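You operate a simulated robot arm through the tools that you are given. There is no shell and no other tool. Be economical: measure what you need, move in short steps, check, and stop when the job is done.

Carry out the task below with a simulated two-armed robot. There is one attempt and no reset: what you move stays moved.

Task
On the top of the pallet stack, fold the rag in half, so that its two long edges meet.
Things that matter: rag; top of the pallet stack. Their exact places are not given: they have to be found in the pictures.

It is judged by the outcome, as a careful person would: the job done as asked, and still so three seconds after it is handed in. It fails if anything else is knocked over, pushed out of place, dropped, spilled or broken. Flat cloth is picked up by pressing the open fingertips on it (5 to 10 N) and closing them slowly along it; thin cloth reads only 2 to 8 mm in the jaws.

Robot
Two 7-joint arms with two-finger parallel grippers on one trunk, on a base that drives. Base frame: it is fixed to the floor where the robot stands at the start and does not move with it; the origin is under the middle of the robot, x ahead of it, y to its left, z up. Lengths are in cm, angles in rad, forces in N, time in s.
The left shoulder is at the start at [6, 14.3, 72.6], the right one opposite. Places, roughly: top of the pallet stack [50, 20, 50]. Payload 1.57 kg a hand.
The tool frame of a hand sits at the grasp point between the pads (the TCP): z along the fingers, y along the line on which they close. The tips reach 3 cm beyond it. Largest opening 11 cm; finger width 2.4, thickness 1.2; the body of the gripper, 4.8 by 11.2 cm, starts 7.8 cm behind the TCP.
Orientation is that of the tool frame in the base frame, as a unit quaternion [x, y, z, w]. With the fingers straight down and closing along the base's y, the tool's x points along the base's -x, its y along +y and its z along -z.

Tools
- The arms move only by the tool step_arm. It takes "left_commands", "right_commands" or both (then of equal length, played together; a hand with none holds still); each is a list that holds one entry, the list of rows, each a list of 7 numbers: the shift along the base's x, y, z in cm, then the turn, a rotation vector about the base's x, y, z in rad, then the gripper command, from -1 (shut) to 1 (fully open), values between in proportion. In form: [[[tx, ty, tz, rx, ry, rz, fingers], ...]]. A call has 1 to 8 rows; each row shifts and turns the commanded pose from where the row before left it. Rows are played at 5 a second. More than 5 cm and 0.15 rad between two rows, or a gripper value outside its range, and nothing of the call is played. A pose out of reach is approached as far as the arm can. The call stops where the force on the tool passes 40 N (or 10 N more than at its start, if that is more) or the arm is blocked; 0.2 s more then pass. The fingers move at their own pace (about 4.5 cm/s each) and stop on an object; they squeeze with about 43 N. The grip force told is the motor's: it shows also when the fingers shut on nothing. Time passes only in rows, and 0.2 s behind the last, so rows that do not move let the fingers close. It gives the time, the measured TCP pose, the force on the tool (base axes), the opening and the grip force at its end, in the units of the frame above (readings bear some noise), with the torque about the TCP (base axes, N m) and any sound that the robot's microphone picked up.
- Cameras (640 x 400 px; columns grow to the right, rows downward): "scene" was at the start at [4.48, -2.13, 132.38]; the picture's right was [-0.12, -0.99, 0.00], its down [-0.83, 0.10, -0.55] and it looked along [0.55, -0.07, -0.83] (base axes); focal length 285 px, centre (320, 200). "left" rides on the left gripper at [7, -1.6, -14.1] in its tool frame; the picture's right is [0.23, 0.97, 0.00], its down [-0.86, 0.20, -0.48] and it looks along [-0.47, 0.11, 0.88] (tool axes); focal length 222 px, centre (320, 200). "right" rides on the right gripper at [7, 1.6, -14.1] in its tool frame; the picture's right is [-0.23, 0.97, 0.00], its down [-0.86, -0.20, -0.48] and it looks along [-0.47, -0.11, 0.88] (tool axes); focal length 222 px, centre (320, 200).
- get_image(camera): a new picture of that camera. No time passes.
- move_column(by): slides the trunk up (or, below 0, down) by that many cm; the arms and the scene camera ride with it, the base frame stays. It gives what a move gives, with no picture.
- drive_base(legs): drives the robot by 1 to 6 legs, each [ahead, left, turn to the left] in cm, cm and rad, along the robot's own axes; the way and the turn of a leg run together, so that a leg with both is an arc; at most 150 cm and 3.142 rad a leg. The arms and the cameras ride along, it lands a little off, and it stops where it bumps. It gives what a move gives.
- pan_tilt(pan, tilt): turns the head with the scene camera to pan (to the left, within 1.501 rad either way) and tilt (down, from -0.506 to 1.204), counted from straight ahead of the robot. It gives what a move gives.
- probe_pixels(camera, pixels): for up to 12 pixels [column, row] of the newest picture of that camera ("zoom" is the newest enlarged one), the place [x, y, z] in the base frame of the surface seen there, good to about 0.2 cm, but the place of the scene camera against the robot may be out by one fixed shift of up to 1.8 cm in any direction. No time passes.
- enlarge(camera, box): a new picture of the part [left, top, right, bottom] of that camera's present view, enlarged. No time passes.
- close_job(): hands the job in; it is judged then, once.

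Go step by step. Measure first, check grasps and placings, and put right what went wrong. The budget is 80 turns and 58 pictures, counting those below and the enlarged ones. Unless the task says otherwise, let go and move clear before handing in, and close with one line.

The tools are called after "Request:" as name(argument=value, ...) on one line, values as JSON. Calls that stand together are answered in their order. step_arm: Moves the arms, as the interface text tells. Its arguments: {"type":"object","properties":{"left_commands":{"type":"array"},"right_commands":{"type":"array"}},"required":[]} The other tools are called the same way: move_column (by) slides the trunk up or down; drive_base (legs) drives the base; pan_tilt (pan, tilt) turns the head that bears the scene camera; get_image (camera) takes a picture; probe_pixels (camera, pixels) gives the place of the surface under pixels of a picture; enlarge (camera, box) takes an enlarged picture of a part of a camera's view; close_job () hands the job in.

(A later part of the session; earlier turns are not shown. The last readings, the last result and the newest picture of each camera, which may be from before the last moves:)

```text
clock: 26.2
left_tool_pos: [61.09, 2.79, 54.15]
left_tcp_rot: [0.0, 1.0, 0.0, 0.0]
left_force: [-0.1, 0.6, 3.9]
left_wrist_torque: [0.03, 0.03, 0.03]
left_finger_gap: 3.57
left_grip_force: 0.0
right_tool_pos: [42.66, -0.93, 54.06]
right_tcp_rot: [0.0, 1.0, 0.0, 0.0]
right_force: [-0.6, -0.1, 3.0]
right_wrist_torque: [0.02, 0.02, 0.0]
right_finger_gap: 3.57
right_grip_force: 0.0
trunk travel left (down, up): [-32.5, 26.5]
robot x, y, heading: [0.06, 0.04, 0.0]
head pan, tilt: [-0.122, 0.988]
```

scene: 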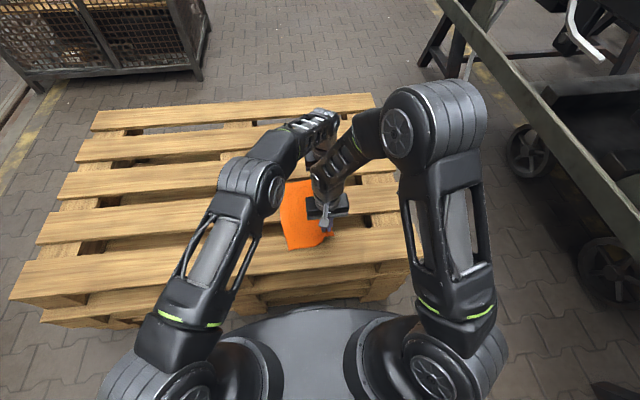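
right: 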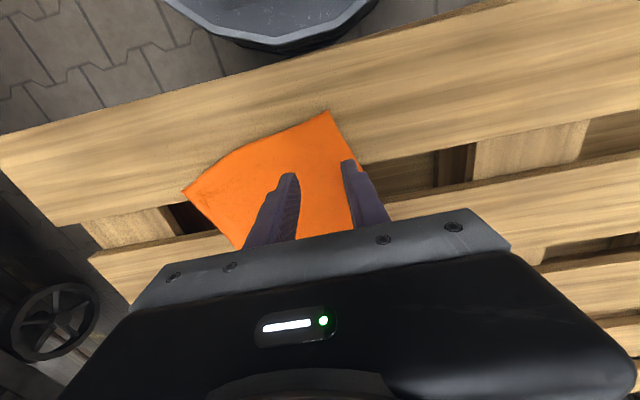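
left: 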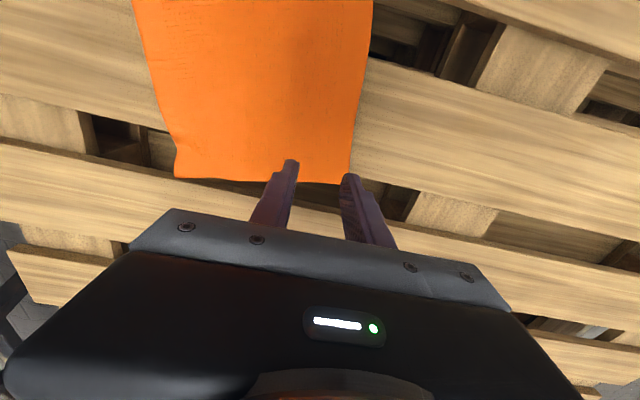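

Both touch at 3–4 N. I'll press 0.12 cm more and close slowly together.

Request:
step_arm(left_commands=[[[0, 0, -0.12, 0, 0, 0, -0.35], [0, 0, 0, 0, 0, 0, -0.41], [0, 0, 0, 0, 0, 0, -0.48], [0, 0, 0, 0, 0, 0, -0.55], [0, 0, 0, 0, 0, 0, -0.62], [0, 0, 0, 0, 0, 0, -0.69], [0, 0, 0, 0, 0, 0, -0.76], [0, 0, 0, 0, 0, 0, -0.83]]], right_commands=[[[0, 0, -0.12, 0, 0, 0, -0.35], [0, 0, 0, 0, 0, 0, -0.41], [0, 0, 0, 0, 0, 0, -0.48], [0, 0, 0, 0, 0, 0, -0.55], [0, 0, 0, 0, 0, 0, -0.62], [0, 0, 0, 0, 0, 0, -0.69], [0, 0, 0, 0, 0, 0, -0.76], [0, 0, 0, 0, 0, 0, -0.83]]])

Request:
step_arm(left_commands=[[[0, 0, 0, 0, 0, 0, -0.9], [0, 0, 0, 0, 0, 0, -0.96], [0, 0, 0, 0, 0, 0, -1], [0, 0, 0, 0, 0, 0, -1], [0, 0, 0, 0, 0, 0, -1]]], right_commands=[[[0, 0, 0, 0, 0, 0, -0.9], [0, 0, 0, 0, 0, 0, -0.96], [0, 0, 0, 0, 0, 0, -1], [0, 0, 0, 0, 0, 0, -1], [0, 0, 0, 0, 0, 0, -1]]])

```text
clock: 28.0
left_tool_pos: [60.98, 2.83, 53.96]
left_tcp_rot: [-0.001, 1.0, 0.0, 0.001]
left_force: [0.0, -2.0, 11.1]
left_wrist_torque: [0.0, -0.02, 0.01]
left_finger_gap: 1.03
left_grip_force: 0.7
right_tool_pos: [42.76, -0.89, 54.08]
right_tcp_rot: [0.0, 1.0, 0.0, 0.002]
right_force: [1.4, 0.3, 10.7]
right_wrist_torque: [0.11, -0.11, 0.01]
right_finger_gap: 1.04
right_grip_force: 0.8
trunk travel left (down, up): [-32.5, 26.5]
robot x, y, heading: [0.29, -0.03, 0.004]
head pan, tilt: [-0.122, 0.988]
```

```text
clock: 29.2
left_tool_pos: [60.86, 2.7, 54.0]
left_tcp_rot: [0.0, 1.0, -0.002, 0.0]
left_force: [-0.3, -0.2, 11.2]
left_wrist_torque: [-0.04, 0.06, 0.05]
left_finger_gap: 0.44
left_grip_force: 24.8
right_tool_pos: [42.83, -0.9, 54.05]
right_tcp_rot: [0.001, 1.0, 0.0, 0.001]
right_force: [0.4, 2.8, 15.2]
right_wrist_torque: [0.08, -0.07, 0.01]
right_finger_gap: 0.46
right_grip_force: 25.4
trunk travel left (down, up): [-32.5, 26.5]
robot x, y, heading: [0.06, 0.11, -0.001]
head pan, tilt: [-0.122, 0.988]
```

Both have caught 0.45 cm of cloth. I'll lift 3.5 cm straight up and check.

Request:
step_arm(left_commands=[[[0, 0, 0.5, 0, 0, 0, -1], [0, 0, 1, 0, 0, 0, -1], [0, 0, 1, 0, 0, 0, -1], [0, 0, 1, 0, 0, 0, -1]]], right_commands=[[[0, 0, 0.5, 0, 0, 0, -1], [0, 0, 1, 0, 0, 0, -1], [0, 0, 1, 0, 0, 0, -1], [0, 0, 1, 0, 0, 0, -1]]])

Request:
get_image(camera="right")

Request:
get_image(camera="left")

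```text
clock: 30.2
left_tool_pos: [60.98, 2.81, 57.52]
left_tcp_rot: [-0.001, 1.0, 0.0, 0.0]
left_force: [0.2, 0.0, -0.2]
left_wrist_torque: [0.0, 0.0, 0.02]
left_finger_gap: 0.45
left_grip_force: 25.4
right_tool_pos: [42.64, -0.88, 57.52]
right_tcp_rot: [0.0, 1.0, 0.0, 0.0]
right_force: [-0.2, 0.6, 0.1]
right_wrist_torque: [-0.01, 0.0, -0.01]
right_finger_gap: 0.45
right_grip_force: 24.8
trunk travel left (down, up): [-32.5, 26.5]
robot x, y, heading: [-0.16, 0.38, 0.001]
head pan, tilt: [-0.122, 0.988]
```

```text
29 pictures are left
```

right: 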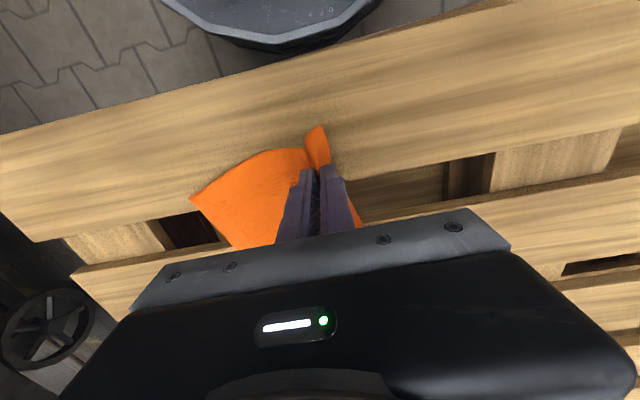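

```text
28 pictures are left
```

left: 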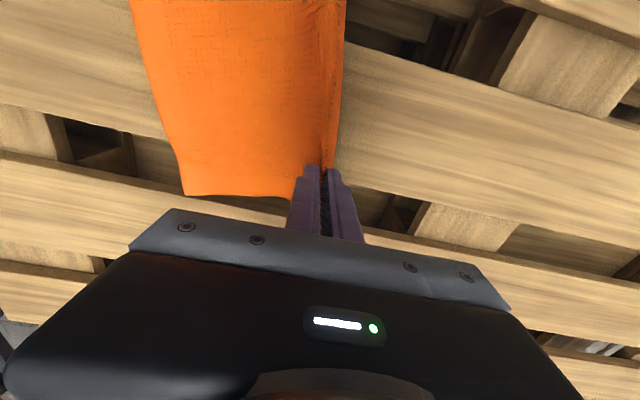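

Both hands hold the left edge evenly. I'll probe the right edge to set the fold target.

Request:
probe_pixels(camera="right", pixels=[[193, 199], [212, 222], [230, 243], [318, 130], [305, 150]])

Request:
probe_pixels(camera="left", pixels=[[186, 192], [178, 155], [160, 100], [137, 15], [290, 195], [339, 120], [338, 150]])

```text
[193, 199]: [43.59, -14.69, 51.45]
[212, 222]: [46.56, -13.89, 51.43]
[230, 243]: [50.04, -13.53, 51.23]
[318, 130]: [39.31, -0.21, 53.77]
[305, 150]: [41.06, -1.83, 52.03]
```

```text
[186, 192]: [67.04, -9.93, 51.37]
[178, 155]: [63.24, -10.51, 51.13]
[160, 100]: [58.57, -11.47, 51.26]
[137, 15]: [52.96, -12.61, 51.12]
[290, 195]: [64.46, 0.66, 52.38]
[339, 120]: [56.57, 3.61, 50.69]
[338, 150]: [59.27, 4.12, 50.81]
```

The right edge runs from (43.6,-15) to (67,-10). I'll carry both hands over in a low arc of about 9 cm across the fold, rolling 0.5 rad outward so the edge strip can unroll on release.

Request:
step_arm(left_commands=[[[0.26, -1.32, 0.5, 0.0625, 0, 0, -1], [0.26, -1.32, 0.4, 0.0625, 0, 0, -1], [0.26, -1.32, 0.2, 0.0625, 0, 0, -1], [0.26, -1.32, 0, 0.0625, 0, 0, -1], [0.26, -1.32, -0.3, 0.0625, 0, 0, -1], [0.26, -1.32, -0.4, 0.0625, 0, 0, -1], [0.26, -1.32, -0.6, 0.0625, 0, 0, -1], [0.26, -1.32, -0.8, 0.0625, 0, 0, -1]]], right_commands=[[[0.26, -1.32, 0.5, 0.0625, 0, 0, -1], [0.26, -1.32, 0.4, 0.0625, 0, 0, -1], [0.26, -1.32, 0.2, 0.0625, 0, 0, -1], [0.26, -1.32, 0, 0.0625, 0, 0, -1], [0.26, -1.32, -0.3, 0.0625, 0, 0, -1], [0.26, -1.32, -0.4, 0.0625, 0, 0, -1], [0.26, -1.32, -0.6, 0.0625, 0, 0, -1], [0.26, -1.32, -0.8, 0.0625, 0, 0, -1]]])

Request:
get_image(camera="right")

Request:
get_image(camera="left")

Request:
enlarge(camera="scene", box=[220, 120, 420, 260])

```text
clock: 32.0
left_tool_pos: [60.67, -4.3, 55.39]
left_tcp_rot: [0.0, 0.983, 0.184, 0.003]
left_force: [-0.5, -0.1, 1.2]
left_wrist_torque: [-0.07, 0.0, 0.03]
left_finger_gap: 0.45
left_grip_force: 25.5
left hand out of reach, approached as far as the arm can: row 5, 6, 7, 8
right_tool_pos: [44.88, -11.49, 56.43]
right_tcp_rot: [-0.002, 0.969, 0.248, 0.0]
right_force: [0.0, -0.6, -0.6]
right_wrist_torque: [-0.05, -0.01, 0.03]
right_finger_gap: 0.45
right_grip_force: 24.8
trunk travel left (down, up): [-32.5, 26.5]
robot x, y, heading: [-0.06, -0.03, -0.0]
head pan, tilt: [-0.122, 0.988]
```

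```text
27 pictures are left
```

right: 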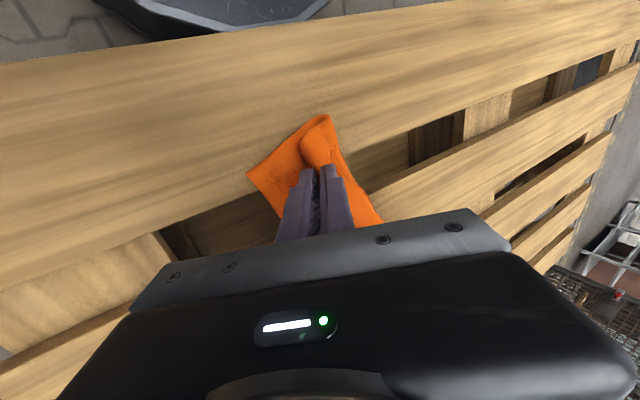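

```text
26 pictures are left
```

left: 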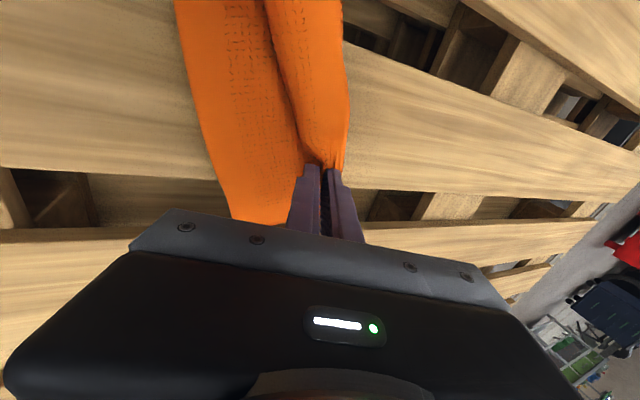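

```text
2.86 times, centred on (320, 190) of scene
```

zoom: 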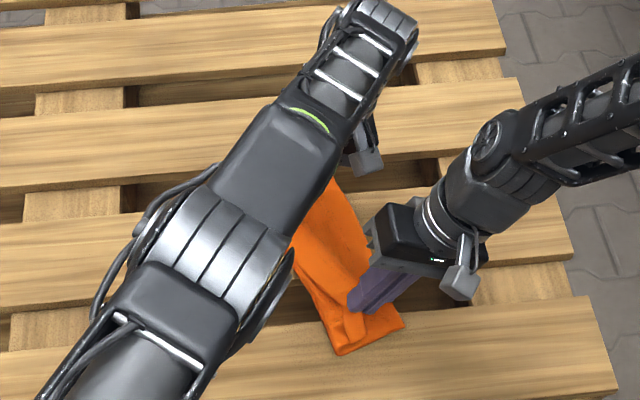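

The fold is forming well, but the left arm ran out of reach with the roll. I'll roll the left hand back towards vertical and bring it to its target near (63,-6.5).

Request:
step_arm(left_commands=[[[-0.2, 0.35, 0.4, -0.13, 0, 0, -1], [-0.2, 0.35, 0.4, -0.13, 0, 0, -1], [-0.2, 0.35, 0.2, -0.13, 0, 0, -1], [0, 0.25, 0, -0.11, 0, 0, -1], [0, 0, 0, 0, 0, 0, -1]]])

Request:
get_image(camera="left")

```text
clock: 33.2
left_tool_pos: [59.91, -3.05, 56.28]
left_tcp_rot: [-0.001, 0.998, -0.066, 0.003]
left_force: [-0.5, 0.5, 0.1]
left_wrist_torque: [0.1, 0.01, -0.01]
left_finger_gap: 0.48
left_grip_force: 25.4
right_tool_pos: [44.93, -11.46, 56.59]
right_tcp_rot: [0.0, 0.969, 0.247, 0.0]
right_force: [-1.4, -0.4, 0.0]
right_wrist_torque: [-0.09, 0.01, 0.01]
right_finger_gap: 0.44
right_grip_force: 25.0
trunk travel left (down, up): [-32.5, 26.5]
robot x, y, heading: [0.13, 0.01, 0.007]
head pan, tilt: [-0.122, 0.988]
```

```text
24 pictures are left
```

left: 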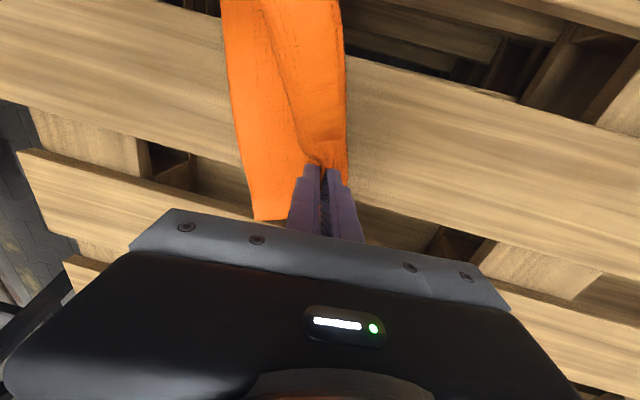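

The command resynced and the left hand is at (59.9,-3.05), rolled -0.13 rad. I'll carry it on to about (62.5,-6.6) with the hand upright.

Request:
step_arm(left_commands=[[[0.6, -0.8, 0.3, 0.05, 0, 0, -1], [0.7, -0.9, 0.1, 0.05, 0, 0, -1], [0.7, -0.9, -0.2, 0.05, 0, 0, -1], [0.6, -0.9, -0.3, 0.05, 0, 0, -1], [0, 0, 0, 0, 0, 0, -1]]])

Request:
get_image(camera="left")

Request:
get_image(camera="right")

```text
clock: 34.4
left_tool_pos: [62.69, -6.49, 56.26]
left_tcp_rot: [-0.001, 0.999, 0.034, 0.003]
left_force: [0.0, -0.6, -0.7]
left_wrist_torque: [-0.07, 0.01, 0.0]
left_finger_gap: 0.47
left_grip_force: 25.3
right_tool_pos: [44.93, -11.56, 56.53]
right_tcp_rot: [0.0, 0.969, 0.247, 0.0]
right_force: [0.5, -0.2, -0.1]
right_wrist_torque: [-0.06, -0.05, 0.01]
right_finger_gap: 0.46
right_grip_force: 25.1
trunk travel left (down, up): [-32.5, 26.5]
robot x, y, heading: [-0.06, -0.35, -0.003]
head pan, tilt: [-0.122, 0.988]
```

```text
23 pictures are left
```

left: 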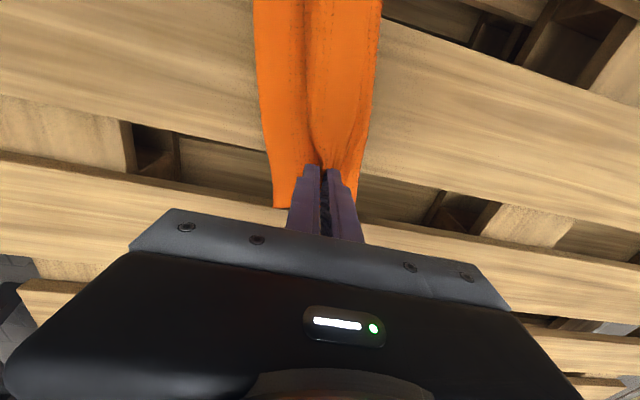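

```text
22 pictures are left
```

right: 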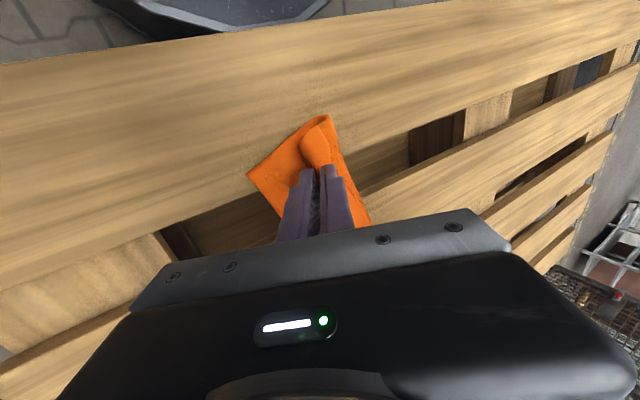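

Both pinches are near target. I'll probe the bottom layer's edge to see how far each pinch still is from it.

Request:
probe_pixels(camera="left", pixels=[[278, 195], [268, 130], [256, 20], [372, 80], [300, 60], [325, 60]])

Request:
probe_pixels(camera="right", pixels=[[251, 175], [262, 190], [275, 208], [326, 118], [308, 140], [365, 215]])

```text
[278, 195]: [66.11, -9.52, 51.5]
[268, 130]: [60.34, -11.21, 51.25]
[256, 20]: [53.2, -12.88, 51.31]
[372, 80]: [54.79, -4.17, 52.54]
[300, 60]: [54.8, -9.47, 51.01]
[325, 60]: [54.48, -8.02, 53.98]
```

```text
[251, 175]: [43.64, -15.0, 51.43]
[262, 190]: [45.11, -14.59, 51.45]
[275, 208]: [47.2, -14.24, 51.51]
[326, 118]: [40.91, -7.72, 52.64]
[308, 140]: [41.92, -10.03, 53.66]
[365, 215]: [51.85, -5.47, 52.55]
```

The pinches are about 4–4.5 cm inside the bottom edge, which is right for the strip to unroll onto it. I'll open gently and look.

Request:
step_arm(left_commands=[[[0, 0, 0, 0, 0, 0, -0.7], [0, 0, 0, 0, 0, 0, -0.3], [0, 0, 0, 0, 0, 0, -0.2], [0, 0, 1, 0, 0, 0, -0.2], [0, 0, 2, 0, 0, 0, -0.2], [0, 0, 2, 0, 0, 0, -0.2]]], right_commands=[[[0, 0, 0, 0, 0, 0, -0.7], [0, 0, 0, 0, 0, 0, -0.3], [0, 0, 0, 0, 0, 0, -0.2], [0, -0.5, 0.9, 0, 0, 0, -0.2], [0, -1, 1.8, 0, 0, 0, -0.2], [0, -1, 1.8, 0, 0, 0, -0.2]]])

Request:
get_image(camera="left")

Request:
get_image(camera="right")

```text
clock: 35.8
left_tool_pos: [62.61, -6.49, 61.37]
left_tcp_rot: [-0.001, 0.999, 0.034, 0.001]
left_force: [0.2, -0.2, -0.3]
left_wrist_torque: [0.0, 0.01, -0.02]
left_finger_gap: 4.39
left_grip_force: 0.0
right_tool_pos: [44.78, -13.97, 60.94]
right_tcp_rot: [0.0, 0.969, 0.247, 0.0]
right_force: [0.2, 0.8, -0.3]
right_wrist_torque: [0.02, 0.0, -0.02]
right_finger_gap: 4.38
right_grip_force: 0.0
trunk travel left (down, up): [-32.5, 26.5]
robot x, y, heading: [0.05, -0.39, 0.001]
head pan, tilt: [-0.122, 0.988]
```

```text
21 pictures are left
```

left: 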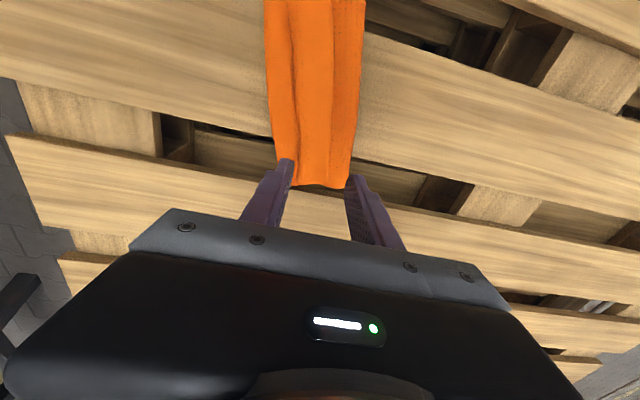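

```text
20 pictures are left
```

right: 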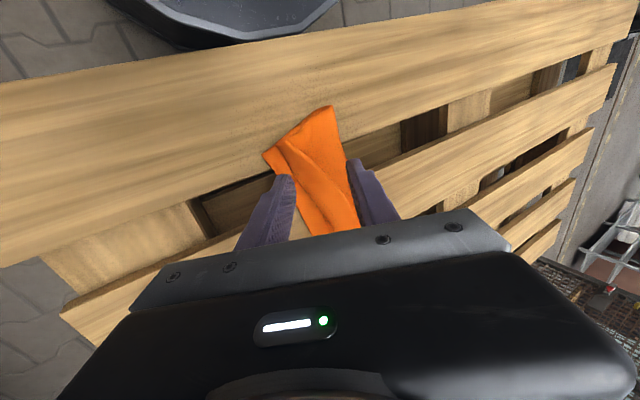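

The strip unrolled and the rag is folded; the top edge seems a couple of cm short. I'll move the hands clear and inspect.

Request:
step_arm(left_commands=[[[0, 0, 3, -0.07, 0, 0, 0], [0, 4, 2, 0, 0, 0, 0], [0, 4.8, 0, 0, 0, 0, 0], [0, 4.8, 0, 0, 0, 0, 0], [0, 4.8, 0, 0, 0, 0, 0], [0, 4.8, 0, 0, 0, 0, 0]]], right_commands=[[[0, -1, 3, 0, 0, 0, 0], [0, -3, 2, -0.1, 0, 0, 0], [0, -4, 0, -0.1, 0, 0, 0], [0, -2, 0, -0.1, 0, 0, 0], [0, 0, 0, -0.1, 0, 0, 0], [0, 0, 0, -0.1, 0, 0, 0]]])

Request:
enlarge(camera="scene", box=[250, 160, 370, 250])

```text
clock: 37.2
left_tool_pos: [62.62, 16.61, 66.21]
left_tcp_rot: [0.0, 1.0, -0.001, 0.002]
left_force: [0.4, 0.6, -0.3]
left_wrist_torque: [0.01, -0.01, 0.0]
left_finger_gap: 5.51
left_grip_force: 0.0
right_tool_pos: [44.84, -24.01, 66.07]
right_tcp_rot: [0.0, 1.0, -0.001, 0.0]
right_force: [-0.3, 0.1, 0.7]
right_wrist_torque: [0.02, -0.03, -0.01]
right_finger_gap: 5.49
right_grip_force: 0.1
trunk travel left (down, up): [-32.5, 26.5]
robot x, y, heading: [-0.2, 0.23, -0.0]
head pan, tilt: [-0.122, 0.988]
```

```text
4.44 times, centred on (310, 205) of scene
```

zoom: 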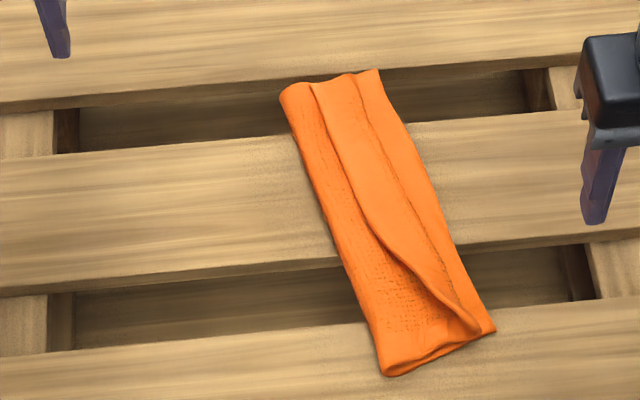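

There are two lines along the fold, so I'll probe heights across it to tell a ridge from a rolled-back hem.

Request:
probe_pixels(camera="zoom", pixels=[[320, 180], [345, 180], [360, 180], [370, 180], [382, 180], [395, 180], [405, 180], [420, 180], [430, 180]])

Request:
probe_pixels(camera="zoom", pixels=[[375, 280], [395, 280], [415, 280], [425, 280], [435, 280], [450, 280], [465, 280], [385, 365], [430, 350], [470, 335], [490, 328]])

Request:
enlarge(camera="scene", box=[295, 170, 350, 235])

```text
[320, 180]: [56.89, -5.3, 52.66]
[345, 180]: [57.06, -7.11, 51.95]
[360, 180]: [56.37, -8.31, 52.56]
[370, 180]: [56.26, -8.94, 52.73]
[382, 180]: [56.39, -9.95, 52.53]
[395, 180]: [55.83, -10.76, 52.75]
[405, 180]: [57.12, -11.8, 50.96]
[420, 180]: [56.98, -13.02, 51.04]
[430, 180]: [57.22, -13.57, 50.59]
```

```text
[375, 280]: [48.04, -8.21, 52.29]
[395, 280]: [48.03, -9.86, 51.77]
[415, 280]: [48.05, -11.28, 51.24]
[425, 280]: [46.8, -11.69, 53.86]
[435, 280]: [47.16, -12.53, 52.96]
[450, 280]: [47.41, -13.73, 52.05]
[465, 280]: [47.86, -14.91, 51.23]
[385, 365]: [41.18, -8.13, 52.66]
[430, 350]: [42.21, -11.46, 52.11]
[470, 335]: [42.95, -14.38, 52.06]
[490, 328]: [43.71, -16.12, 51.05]
```

```text
6.15 times, centred on (322, 202) of scene
```

zoom: 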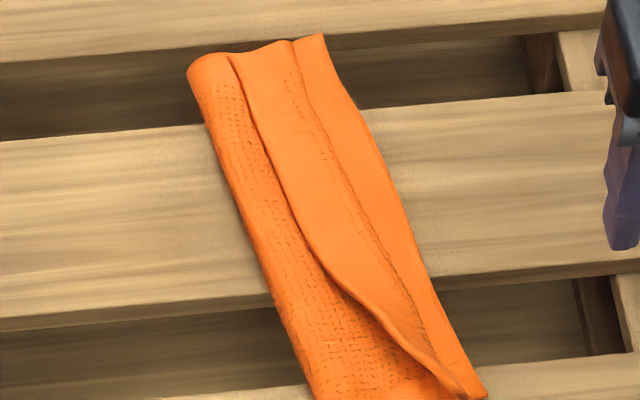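

The readings show the top layer's last 2.5–3 cm is folded back on itself: its free edge is the left line, and near x≈47 it stands up at z≈53.9. I'll bring the right hand over that raised edge to pinch it and unroll it outward.

Request:
step_arm(right_commands=[[[0.6, 3, -1, 0, 0, 0, -0.35], [0.6, 3, -1.5, 0, 0, 0, -0.35], [0.6, 3, -1.5, 0, 0, 0, -0.35], [0.6, 3.1, -2, 0, 0, 0, -0.35], [0, 0, -2, 0, 0, 0, -0.35], [0, 0, 0, 0, 0, 0, -0.35]]])

Request:
enlarge(camera="right", box=[200, 60, 440, 240])

```text
clock: 38.6
left_tool_pos: [62.53, 16.46, 66.27]
left_tcp_rot: [-0.001, 1.0, -0.001, 0.003]
left_force: [1.0, 0.5, 0.2]
left_wrist_torque: [0.01, -0.01, 0.02]
left_finger_gap: 5.52
left_grip_force: 0.1
right_tool_pos: [47.31, -11.8, 57.99]
right_tcp_rot: [0.0, 1.0, 0.0, 0.0]
right_force: [0.5, -0.1, -0.8]
right_wrist_torque: [0.01, -0.05, -0.03]
right_finger_gap: 3.57
right_grip_force: 0.1
trunk travel left (down, up): [-32.5, 26.5]
robot x, y, heading: [-0.07, -0.05, -0.003]
head pan, tilt: [-0.122, 0.988]
```

```text
2.22 times, centred on (320, 150) of right
```

zoom: 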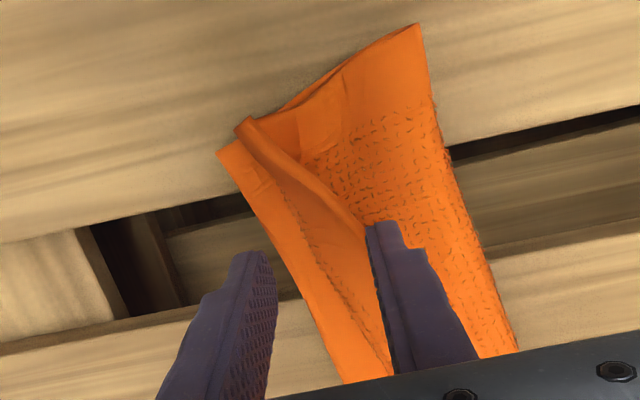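

The flap's free edge (zoom px (240,120)–(365,235)) stands up facing away from the bottom edge, so closed fingers can push it over. I'll drop closed fingertips behind it at y≈-9.2, z≈52.2, and sweep outward.

Request:
step_arm(right_commands=[[[0, 2.6, 0, 0, 0, 0, -1], [0, 0, 0, 0, 0, 0, -1], [0, 0, -1.5, 0, 0, 0, -1], [0, 0, -1.2, 0, 0, 0, -1], [0.2, -1.3, 0, 0, 0, 0, -1], [0.2, -1.3, 0.1, 0, 0, 0, -1], [0.2, -1.3, 0.3, 0, 0, 0, -1], [0.2, -1.3, 0.2, 0, 0, 0, -1]]])

Request:
enlarge(camera="right", box=[200, 60, 440, 240])

```text
clock: 40.4
left_tool_pos: [62.48, 16.37, 66.46]
left_tcp_rot: [0.0, 1.0, -0.001, 0.003]
left_force: [-0.6, 0.3, 0.9]
left_wrist_torque: [-0.01, 0.01, 0.0]
left_finger_gap: 5.52
left_grip_force: 0.1
right_tool_pos: [48.06, -14.48, 55.9]
right_tcp_rot: [0.001, 1.0, 0.0, 0.001]
right_force: [-0.4, -0.1, -0.4]
right_wrist_torque: [0.03, 0.0, -0.02]
right_finger_gap: 0.0
right_grip_force: 21.4
trunk travel left (down, up): [-32.5, 26.5]
robot x, y, heading: [-0.22, 0.34, -0.006]
head pan, tilt: [-0.122, 0.988]
```

```text
2.22 times, centred on (320, 150) of right
```

zoom: 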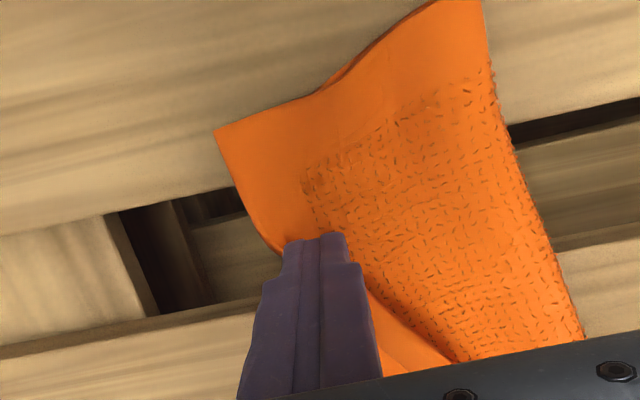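

That flipped the near half neatly; both edges meet there. I'll repeat further along at x≈51.5.

Request:
step_arm(right_commands=[[[0, -0.5, 2.5, 0, 0, 0, -1], [2.0, 4, 0, 0, 0, 0, -1], [1.2, 3.6, 0, 0, 0, 0, -1], [0, 0, -3.1, 0, 0, 0, -1], [0.25, -1.7, 0, 0, 0, 0, -1], [0.25, -1.7, 0, 0, 0, 0, -1], [0.3, -1.7, 0.3, 0, 0, 0, -1], [0.3, -1.7, 0.3, 0, 0, 0, -1]]])

Request:
get_image(camera="right")

Request:
enlarge(camera="scene", box=[275, 160, 375, 250])

```text
clock: 42.2
left_tool_pos: [62.52, 16.5, 66.38]
left_tcp_rot: [0.0, 1.0, -0.001, 0.003]
left_force: [0.2, 0.6, -0.6]
left_wrist_torque: [-0.01, 0.02, -0.01]
left_finger_gap: 5.51
left_grip_force: 0.1
right_tool_pos: [52.47, -14.26, 55.94]
right_tcp_rot: [0.0, 1.0, 0.0, 0.0]
right_force: [0.0, 0.9, 1.0]
right_wrist_torque: [0.01, -0.01, -0.01]
right_finger_gap: 0.0
right_grip_force: 21.2
trunk travel left (down, up): [-32.5, 26.5]
robot x, y, heading: [-0.07, 0.0, 0.001]
head pan, tilt: [-0.122, 0.988]
```

```text
15 pictures are left
```

right: 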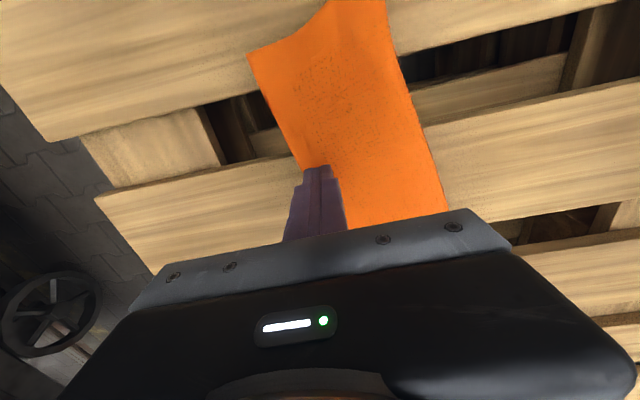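

```text
4.44 times, centred on (325, 205) of scene
```

zoom: 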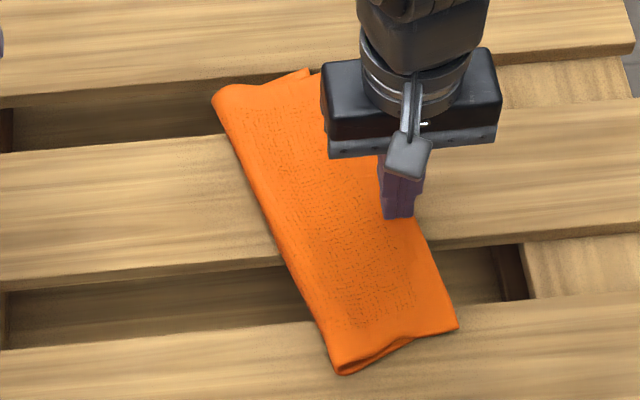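

Most of the flap is now turned over. I'll lift the right hand clear and check the far end.

Request:
step_arm(right_commands=[[[0, -0.5, 3, 0, 0, 0, -1], [-1, -3, 3, 0, 0, 0, -1], [-1, -4, 2, 0, 0, 0, -1], [-1, -4, 0, 0, 0, 0, -1]]])

Request:
enlarge(camera="scene", box=[285, 170, 360, 250])

```text
clock: 43.2
left_tool_pos: [62.48, 16.52, 66.38]
left_tcp_rot: [0.0, 1.0, -0.001, 0.002]
left_force: [0.4, 0.2, -1.0]
left_wrist_torque: [0.0, -0.02, 0.0]
left_finger_gap: 5.5
left_grip_force: 0.1
right_tool_pos: [49.36, -25.7, 63.97]
right_tcp_rot: [0.0, 1.0, 0.001, 0.0]
right_force: [-0.3, 0.3, -0.5]
right_wrist_torque: [0.03, 0.0, 0.0]
right_finger_gap: 0.0
right_grip_force: 21.3
trunk travel left (down, up): [-32.5, 26.5]
robot x, y, heading: [-0.19, -0.13, 0.001]
head pan, tilt: [-0.122, 0.988]
```

```text
5.00 times, centred on (322, 210) of scene
```

zoom: 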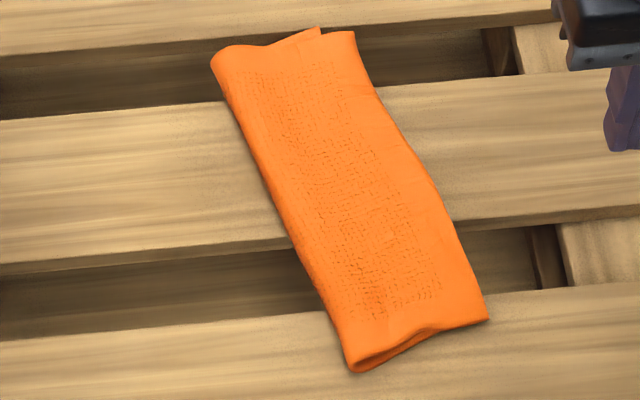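

The flap is fully unrolled and the fold looks clean. I'll check how closely the long edges meet with the right wrist camera and a few probes.

Request:
get_image(camera="right")

Request:
probe_pixels(camera="zoom", pixels=[[484, 318], [470, 290], [440, 210], [400, 130], [375, 85], [352, 36], [340, 34], [322, 36], [312, 34], [218, 52], [355, 365], [425, 200]])

```text
12 pictures are left
```

right: 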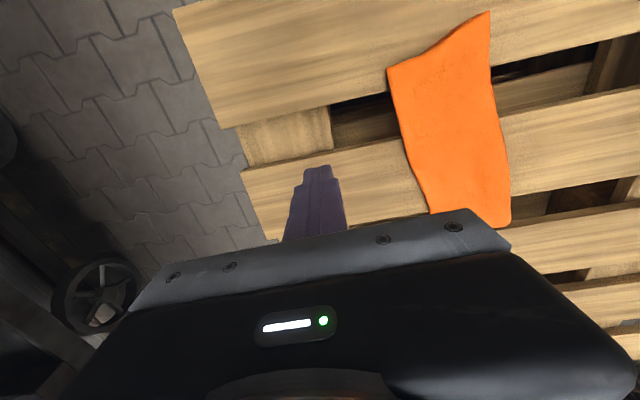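

```text
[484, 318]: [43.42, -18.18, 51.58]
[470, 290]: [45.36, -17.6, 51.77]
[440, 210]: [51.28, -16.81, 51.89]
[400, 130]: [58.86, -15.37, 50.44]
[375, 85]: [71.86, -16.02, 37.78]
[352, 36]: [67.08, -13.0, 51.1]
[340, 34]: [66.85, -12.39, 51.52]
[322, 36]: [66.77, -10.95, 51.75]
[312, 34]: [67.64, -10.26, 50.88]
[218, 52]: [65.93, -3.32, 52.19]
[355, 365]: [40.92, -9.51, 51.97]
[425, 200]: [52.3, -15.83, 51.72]
```

The top edge may overshoot the bottom one by 1–2 cm. I'll look closely at the right edge and ends.

Request:
enlarge(camera="right", box=[370, 0, 530, 110])

Request:
enlarge(camera="left", box=[0, 0, 320, 200])

```text
3.64 times, centred on (450, 55) of right
```

zoom: 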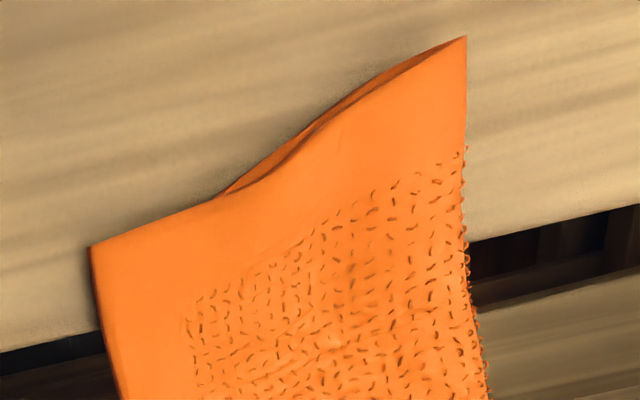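

```text
2.00 times, centred on (160, 100) of left
```

zoom: 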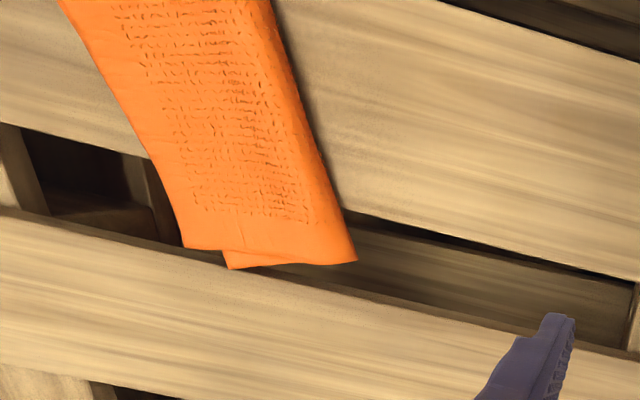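

The left zoom shows the top layer overshooting: bottom far corner at (228,270), top corner at (185,247), about 2 cm. I'll probe both edges precisely before re-laying the top layer.

Request:
probe_pixels(camera="zoom", pixels=[[66, 5], [88, 45], [114, 90], [150, 160], [187, 243], [230, 266], [222, 256], [350, 256], [310, 140], [278, 20]])

Request:
probe_pixels(camera="right", pixels=[[391, 70], [398, 98], [406, 130], [416, 165], [430, 205], [433, 52], [430, 54], [487, 14], [492, 80], [503, 130], [509, 215]])

```text
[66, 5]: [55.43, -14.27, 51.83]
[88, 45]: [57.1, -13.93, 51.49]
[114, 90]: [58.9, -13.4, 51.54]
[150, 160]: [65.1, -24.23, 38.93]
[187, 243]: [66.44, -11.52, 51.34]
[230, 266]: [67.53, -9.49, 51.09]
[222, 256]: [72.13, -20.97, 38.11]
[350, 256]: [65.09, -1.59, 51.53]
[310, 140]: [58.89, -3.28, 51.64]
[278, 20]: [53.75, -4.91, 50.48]
```

```text
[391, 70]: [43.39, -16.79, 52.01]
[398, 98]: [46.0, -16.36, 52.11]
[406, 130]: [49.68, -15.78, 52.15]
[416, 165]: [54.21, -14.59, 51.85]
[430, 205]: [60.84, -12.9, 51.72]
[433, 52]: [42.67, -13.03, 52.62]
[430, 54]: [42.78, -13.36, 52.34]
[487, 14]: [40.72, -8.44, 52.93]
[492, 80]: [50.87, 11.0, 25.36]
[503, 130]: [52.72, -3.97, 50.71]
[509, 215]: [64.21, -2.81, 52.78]
```

The top edge overshoots evenly by about 1.9 cm. Over the board gap at x≈48.5 a tilted gripper can put one finger under that single-layer overhang, so I'll bring the right hand in rolled 0.7 rad, fingers pointing inward and down.

Request:
step_arm(right_commands=[[[-0.17, 0.6, -1.4, 0.14, 0, 0, -0.5], [-0.17, 1.2, -1.4, 0.14, 0, 0, -0.5], [-0.17, 1.3, -1.4, 0.14, 0, 0, -0.5], [-0.17, 1.3, -1.4, 0.14, 0, 0, -0.5], [-0.17, 1.3, -1.4, 0.14, 0, 0, -0.5], [0, 0, 0, 0, 0, 0, -0.5]]])

Request:
get_image(camera="right")

```text
clock: 44.6
left_tool_pos: [62.5, 16.56, 66.32]
left_tcp_rot: [-0.001, 1.0, -0.001, 0.003]
left_force: [0.7, 0.4, 0.5]
left_wrist_torque: [0.0, -0.01, 0.02]
left_finger_gap: 5.5
left_grip_force: 0.1
right_tool_pos: [48.42, -19.94, 56.95]
right_tcp_rot: [0.0, 0.939, 0.343, 0.0]
right_force: [0.7, 0.4, 0.1]
right_wrist_torque: [0.01, 0.02, 0.02]
right_finger_gap: 2.77
right_grip_force: 0.0
trunk travel left (down, up): [-32.5, 26.5]
robot x, y, heading: [0.02, -0.33, 0.002]
head pan, tilt: [-0.122, 0.988]
```

```text
9 pictures are left
```

right: 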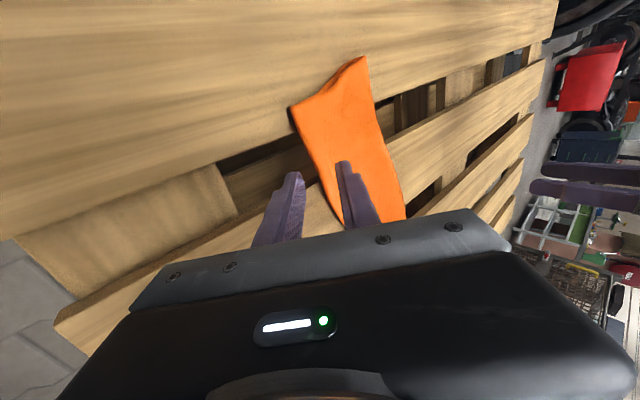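

The hand is lined up with the overhang in the gap. I'll slide in to TCP (48.5,-16.4,54.0) and close slowly.

Request:
step_arm(right_commands=[[[0, 1.1, -1.1, 0, 0, 0, -0.5], [0, 1.1, -1.0, 0, 0, 0, -0.5], [0, 1.1, -0.9, 0, 0, 0, -0.5], [0, 0.2, 0, 0, 0, 0, -0.6], [0, 0, 0, 0, 0, 0, -0.75], [0, 0, 0, 0, 0, 0, -0.9], [0, 0, 0, 0, 0, 0, -1], [0, 0, 0, 0, 0, 0, -1]]])

Request:
enlarge(camera="right", box=[200, 40, 440, 240])

```text
clock: 45.4
left_tool_pos: [62.55, 16.32, 66.41]
left_tcp_rot: [0.0, 1.0, -0.001, 0.003]
left_force: [-0.1, 0.7, -0.5]
left_wrist_torque: [-0.02, -0.01, 0.01]
left_finger_gap: 5.48
left_grip_force: 0.0
right_tool_pos: [48.46, -17.55, 54.51]
right_tcp_rot: [0.003, 0.94, 0.341, 0.002]
right_force: [-7.2, -6.0, 15.7]
right_wrist_torque: [-0.23, 0.32, 0.07]
right_finger_gap: 2.26
right_grip_force: 0.0
trunk travel left (down, up): [-32.5, 26.5]
robot x, y, heading: [0.24, 0.19, 0.005]
head pan, tilt: [-0.122, 0.988]
stopped in row 3 (right hand): the force on the tool passed its limit (the readings are from after the stop); the commanded pose is now the measured one
```

```text
2.00 times, centred on (320, 140) of right
```

zoom: 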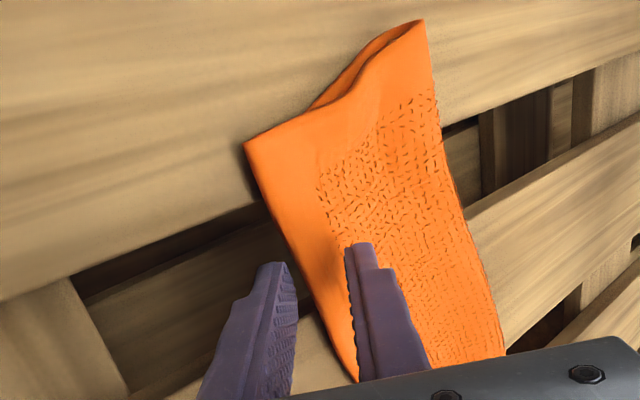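

The lower finger met wood: in the zoom its tip (270,265) seems to be at the next board's edge. I'll probe the gap borders here.

Request:
probe_pixels(camera="zoom", pixels=[[250, 200], [235, 225], [225, 245], [210, 270], [200, 295], [180, 310], [160, 350], [130, 250], [305, 285], [310, 310], [280, 240], [270, 270]])

```text
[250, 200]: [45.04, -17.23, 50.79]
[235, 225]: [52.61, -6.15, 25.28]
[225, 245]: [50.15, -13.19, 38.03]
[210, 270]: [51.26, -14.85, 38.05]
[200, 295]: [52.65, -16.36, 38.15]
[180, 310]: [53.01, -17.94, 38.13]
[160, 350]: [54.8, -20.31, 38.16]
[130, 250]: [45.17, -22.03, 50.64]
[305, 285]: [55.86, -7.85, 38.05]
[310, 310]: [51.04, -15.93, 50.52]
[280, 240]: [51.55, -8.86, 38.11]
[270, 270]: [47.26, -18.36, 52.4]
```

The pallet top evidently acts solid at z≈50.7 even over the gaps. The overhang edge is raised (z≈52), so the lower fingertip can still slip under it by sliding along just above the wood.

Request:
step_arm(right_commands=[[[0, -0.3, 0.15, 0, 0, 0, -0.5], [0, 0.5, 0, 0, 0, 0, -0.5], [0, 0.5, 0, 0, 0, 0, -0.5], [0, 0.5, 0, 0, 0, 0, -0.5], [0, 0.4, 0, 0, 0, 0, -0.5], [0, 0, 0, 0, 0, 0, -0.5]]])

Request:
enlarge(camera="right", box=[200, 40, 440, 240])

```text
clock: 46.4
left_tool_pos: [62.51, 16.2, 66.26]
left_tcp_rot: [0.0, 1.0, -0.002, 0.002]
left_force: [0.5, -0.1, 1.3]
left_wrist_torque: [-0.02, 0.0, 0.01]
left_finger_gap: 5.51
left_grip_force: 0.0
right_tool_pos: [48.65, -17.24, 54.46]
right_tcp_rot: [0.006, 0.942, 0.337, 0.005]
right_force: [-3.2, -3.1, 7.3]
right_wrist_torque: [-0.12, 0.2, 0.04]
right_finger_gap: 2.6
right_grip_force: 0.1
trunk travel left (down, up): [-32.5, 26.5]
robot x, y, heading: [-0.45, -0.16, -0.001]
head pan, tilt: [-0.122, 0.988]
stopped in row 4 (right hand): the force on the tool passed its limit (the readings are from after the stop); the commanded pose is now the measured one
```

```text
2.00 times, centred on (320, 140) of right
```

zoom: 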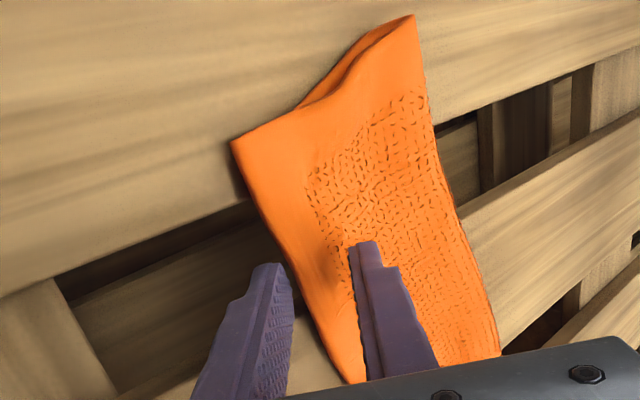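

The sideways force suggests the finger is catching the next board's edge. I'll back off, shift 0.9 cm to the gap's middle, and slide in again.

Request:
step_arm(right_commands=[[[0, -0.8, 0.5, 0, 0, 0, -0.5], [-0.9, 0, 0, 0, 0, 0, -0.5], [0, 0.4, -0.4, 0, 0, 0, -0.5], [0, 0.5, 0, 0, 0, 0, -0.5], [0, 0.5, 0, 0, 0, 0, -0.5], [0, 0.5, 0, 0, 0, 0, -0.5], [0, 0, 0, 0, 0, 0, -0.5]]])

```text
clock: 48.0
left_tool_pos: [62.53, 16.33, 66.25]
left_tcp_rot: [-0.001, 1.0, 0.0, 0.003]
left_force: [-0.5, -0.8, 0.5]
left_wrist_torque: [0.01, 0.0, 0.04]
left_finger_gap: 5.51
left_grip_force: 0.1
right_tool_pos: [47.83, -16.09, 54.63]
right_tcp_rot: [0.005, 0.941, 0.338, 0.005]
right_force: [-0.4, 0.1, -0.1]
right_wrist_torque: [0.0, 0.02, 0.0]
right_finger_gap: 2.75
right_grip_force: 0.1
trunk travel left (down, up): [-32.5, 26.5]
robot x, y, heading: [0.19, -0.39, -0.005]
head pan, tilt: [-0.122, 0.988]
```

Free of contact now, with the lower tip in the gap under the overhang. I'll lower slightly and close.

Request:
step_arm(right_commands=[[[0, 0.1, -0.2, 0, 0, 0, -0.5], [0, 0, 0, 0, 0, 0, -0.65], [0, 0, 0, 0, 0, 0, -0.8], [0, 0, 0, 0, 0, 0, -0.95], [0, 0, 0, 0, 0, 0, -1], [0, 0, 0, 0, 0, 0, -1], [0, 0, 0.5, 0, 0, 0, -1]]])

Request:
enlarge(camera="right", box=[200, 40, 440, 240])

```text
clock: 49.6
left_tool_pos: [62.56, 16.28, 66.32]
left_tcp_rot: [0.001, 1.0, -0.002, 0.002]
left_force: [0.1, -0.1, 0.0]
left_wrist_torque: [0.03, 0.02, 0.02]
left_finger_gap: 5.5
left_grip_force: 0.2
right_tool_pos: [47.83, -16.02, 54.97]
right_tcp_rot: [0.005, 0.941, 0.338, 0.004]
right_force: [-0.2, 0.3, 1.5]
right_wrist_torque: [0.0, -0.02, -0.02]
right_finger_gap: 0.39
right_grip_force: 24.9
trunk travel left (down, up): [-32.5, 26.5]
robot x, y, heading: [0.03, -0.36, -0.007]
head pan, tilt: [-0.122, 0.988]
```

```text
2.00 times, centred on (320, 140) of right
```

zoom: 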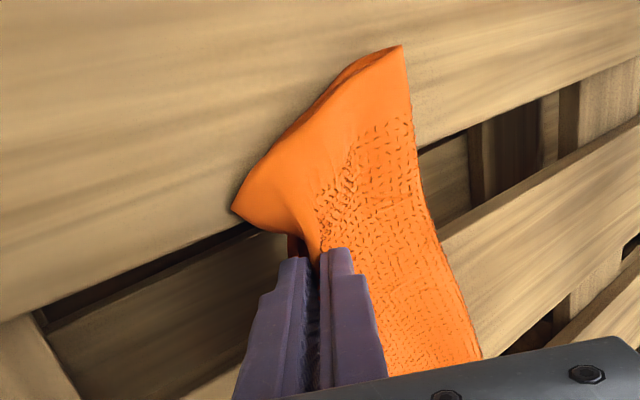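

It holds the edge (0.39 cm). I'll lift and bring it back 2.2 cm, then check that only the top layer came along.

Request:
step_arm(right_commands=[[[0, 0.2, 1, 0, 0, 0, -1], [-0.1, 0.6, 1, 0, 0, 0, -1], [-0.2, 0.8, 0.3, 0, 0, 0, -1], [-0.2, 0.7, 0, 0, 0, 0, -1], [0, 0, 0, 0, 0, 0, -1]]])

Request:
get_image(camera="right")

```text
clock: 50.8
left_tool_pos: [62.6, 16.44, 66.41]
left_tcp_rot: [0.0, 1.0, -0.001, 0.003]
left_force: [-0.3, -0.6, -0.1]
left_wrist_torque: [-0.02, -0.01, -0.01]
left_finger_gap: 5.49
left_grip_force: 0.1
right_tool_pos: [47.35, -13.72, 57.22]
right_tcp_rot: [0.005, 0.941, 0.339, 0.004]
right_force: [0.5, 1.1, 0.0]
right_wrist_torque: [0.01, -0.03, 0.03]
right_finger_gap: 0.4
right_grip_force: 24.5
trunk travel left (down, up): [-32.5, 26.5]
robot x, y, heading: [-0.17, -0.05, -0.004]
head pan, tilt: [-0.122, 0.988]
```

```text
5 pictures are left
```

right: 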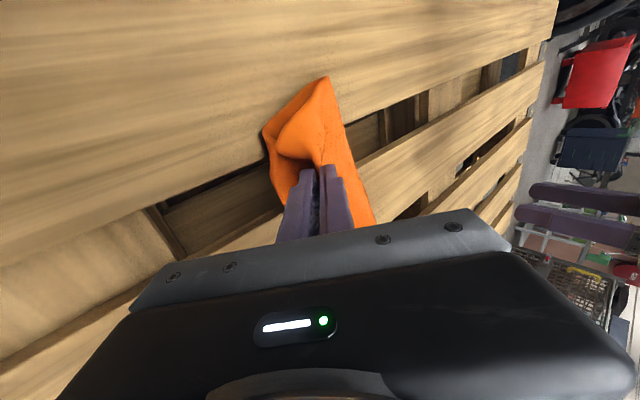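

Only the top layer appears lifted, with the bottom layer visible beneath it. I'll probe the bottom edge and the top corner.

Request:
probe_pixels(camera="right", pixels=[[266, 131], [270, 150], [274, 172], [278, 195], [283, 205], [290, 152], [286, 170], [329, 80], [300, 165], [345, 130], [370, 210]])

```text
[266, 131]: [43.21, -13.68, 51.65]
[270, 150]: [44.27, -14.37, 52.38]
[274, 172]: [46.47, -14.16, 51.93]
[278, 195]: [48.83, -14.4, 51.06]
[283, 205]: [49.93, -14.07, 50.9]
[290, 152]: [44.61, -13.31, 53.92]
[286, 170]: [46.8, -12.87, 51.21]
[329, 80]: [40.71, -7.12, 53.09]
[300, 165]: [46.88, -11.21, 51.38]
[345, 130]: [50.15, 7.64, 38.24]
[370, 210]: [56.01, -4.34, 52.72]
```

The bottom edge is at y≈-14.2 here and the held top edge would land at about -13.8, so I'll lower with a 0.4 cm outward shift, open, and withdraw along the fingers.

Request:
step_arm(right_commands=[[[0.05, -0.15, -1, 0, 0, 0, -1], [0.05, -0.15, -1, 0, 0, 0, -1], [0, -0.1, -0.6, 0, 0, 0, -1], [0, 0, 0, 0, 0, 0, -0.65], [0, 0, 0, 0, 0, 0, -0.5], [0, -1.3, 1.3, 0, 0, 0, -0.5], [0, -2, 2, 0, 0, 0, -0.5], [0, -2, 2, 0, 0, 0, -0.5]]])

Request:
get_image(camera="right")

```text
clock: 52.6
left_tool_pos: [62.61, 16.31, 66.25]
left_tcp_rot: [0.001, 1.0, -0.001, 0.003]
left_force: [-0.2, 0.1, 0.9]
left_wrist_torque: [0.0, 0.02, 0.04]
left_finger_gap: 5.52
left_grip_force: 0.1
right_tool_pos: [47.4, -19.32, 59.82]
right_tcp_rot: [0.004, 0.941, 0.338, 0.005]
right_force: [-0.1, 0.8, 0.4]
right_wrist_torque: [0.02, -0.02, 0.0]
right_finger_gap: 2.77
right_grip_force: 0.0
trunk travel left (down, up): [-32.5, 26.5]
robot x, y, heading: [0.08, -0.19, -0.007]
head pan, tilt: [-0.122, 0.988]
```

```text
4 pictures are left
```

right: 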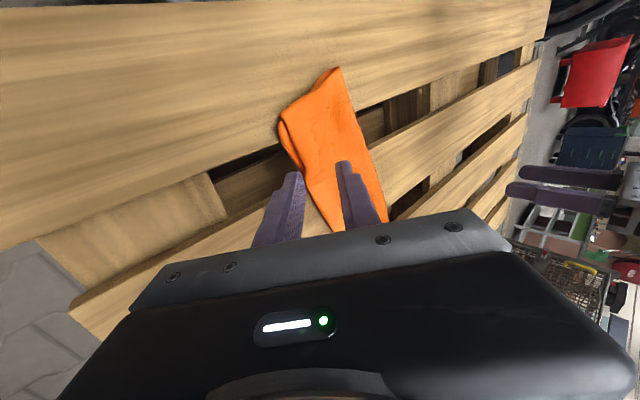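

Request:
probe_pixels(camera="right", pixels=[[280, 113], [283, 130], [290, 150], [297, 165], [306, 185], [315, 200], [326, 220], [332, 70], [310, 120], [345, 80], [340, 120], [295, 140]])

```text
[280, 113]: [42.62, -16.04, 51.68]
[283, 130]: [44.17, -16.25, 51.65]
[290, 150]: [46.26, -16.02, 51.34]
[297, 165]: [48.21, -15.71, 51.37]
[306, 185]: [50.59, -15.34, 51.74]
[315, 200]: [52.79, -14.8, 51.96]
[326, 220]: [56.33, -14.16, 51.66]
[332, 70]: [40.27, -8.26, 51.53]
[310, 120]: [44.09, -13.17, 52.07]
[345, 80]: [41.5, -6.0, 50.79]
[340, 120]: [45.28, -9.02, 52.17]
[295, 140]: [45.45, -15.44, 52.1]
```

After release the top edge sprang back to about y=-15.8, still roughly 1.6 cm beyond the bottom edge. I'll re-grip it, lift it higher over the fold, and this time flatten the loop with the left hand before letting go.

Request:
step_arm(right_commands=[[[0.35, 0, -2.3, 0, 0, 0, -0.45], [0, 1.0, -1.2, 0, 0, 0, -0.45], [0, 1.0, -1.2, 0, 0, 0, -0.45], [0, 0.95, -1.1, 0, 0, 0, -0.45], [0, 0, 0, 0, 0, 0, -0.6], [0, 0, 0, 0, 0, 0, -0.8], [0, 0, 0, 0, 0, 0, -1], [0, 0, 0, 0, 0, 0, -1]]])

```text
clock: 53.6
left_tool_pos: [62.57, 16.13, 66.28]
left_tcp_rot: [0.002, 1.0, -0.001, 0.002]
left_force: [-0.2, 0.6, -0.8]
left_wrist_torque: [-0.02, 0.05, 0.02]
left_finger_gap: 5.48
left_grip_force: 0.0
right_tool_pos: [47.84, -16.93, 54.4]
right_tcp_rot: [0.007, 0.942, 0.337, 0.005]
right_force: [-4.0, -3.8, 6.7]
right_wrist_torque: [-0.12, 0.21, 0.07]
right_finger_gap: 2.08
right_grip_force: 0.1
trunk travel left (down, up): [-32.5, 26.5]
robot x, y, heading: [0.02, 0.1, -0.011]
head pan, tilt: [-0.122, 0.988]
stopped in row 5 (right hand): the force on the tool passed its limit (the readings are from after the stop); the commanded pose is now the measured one
```

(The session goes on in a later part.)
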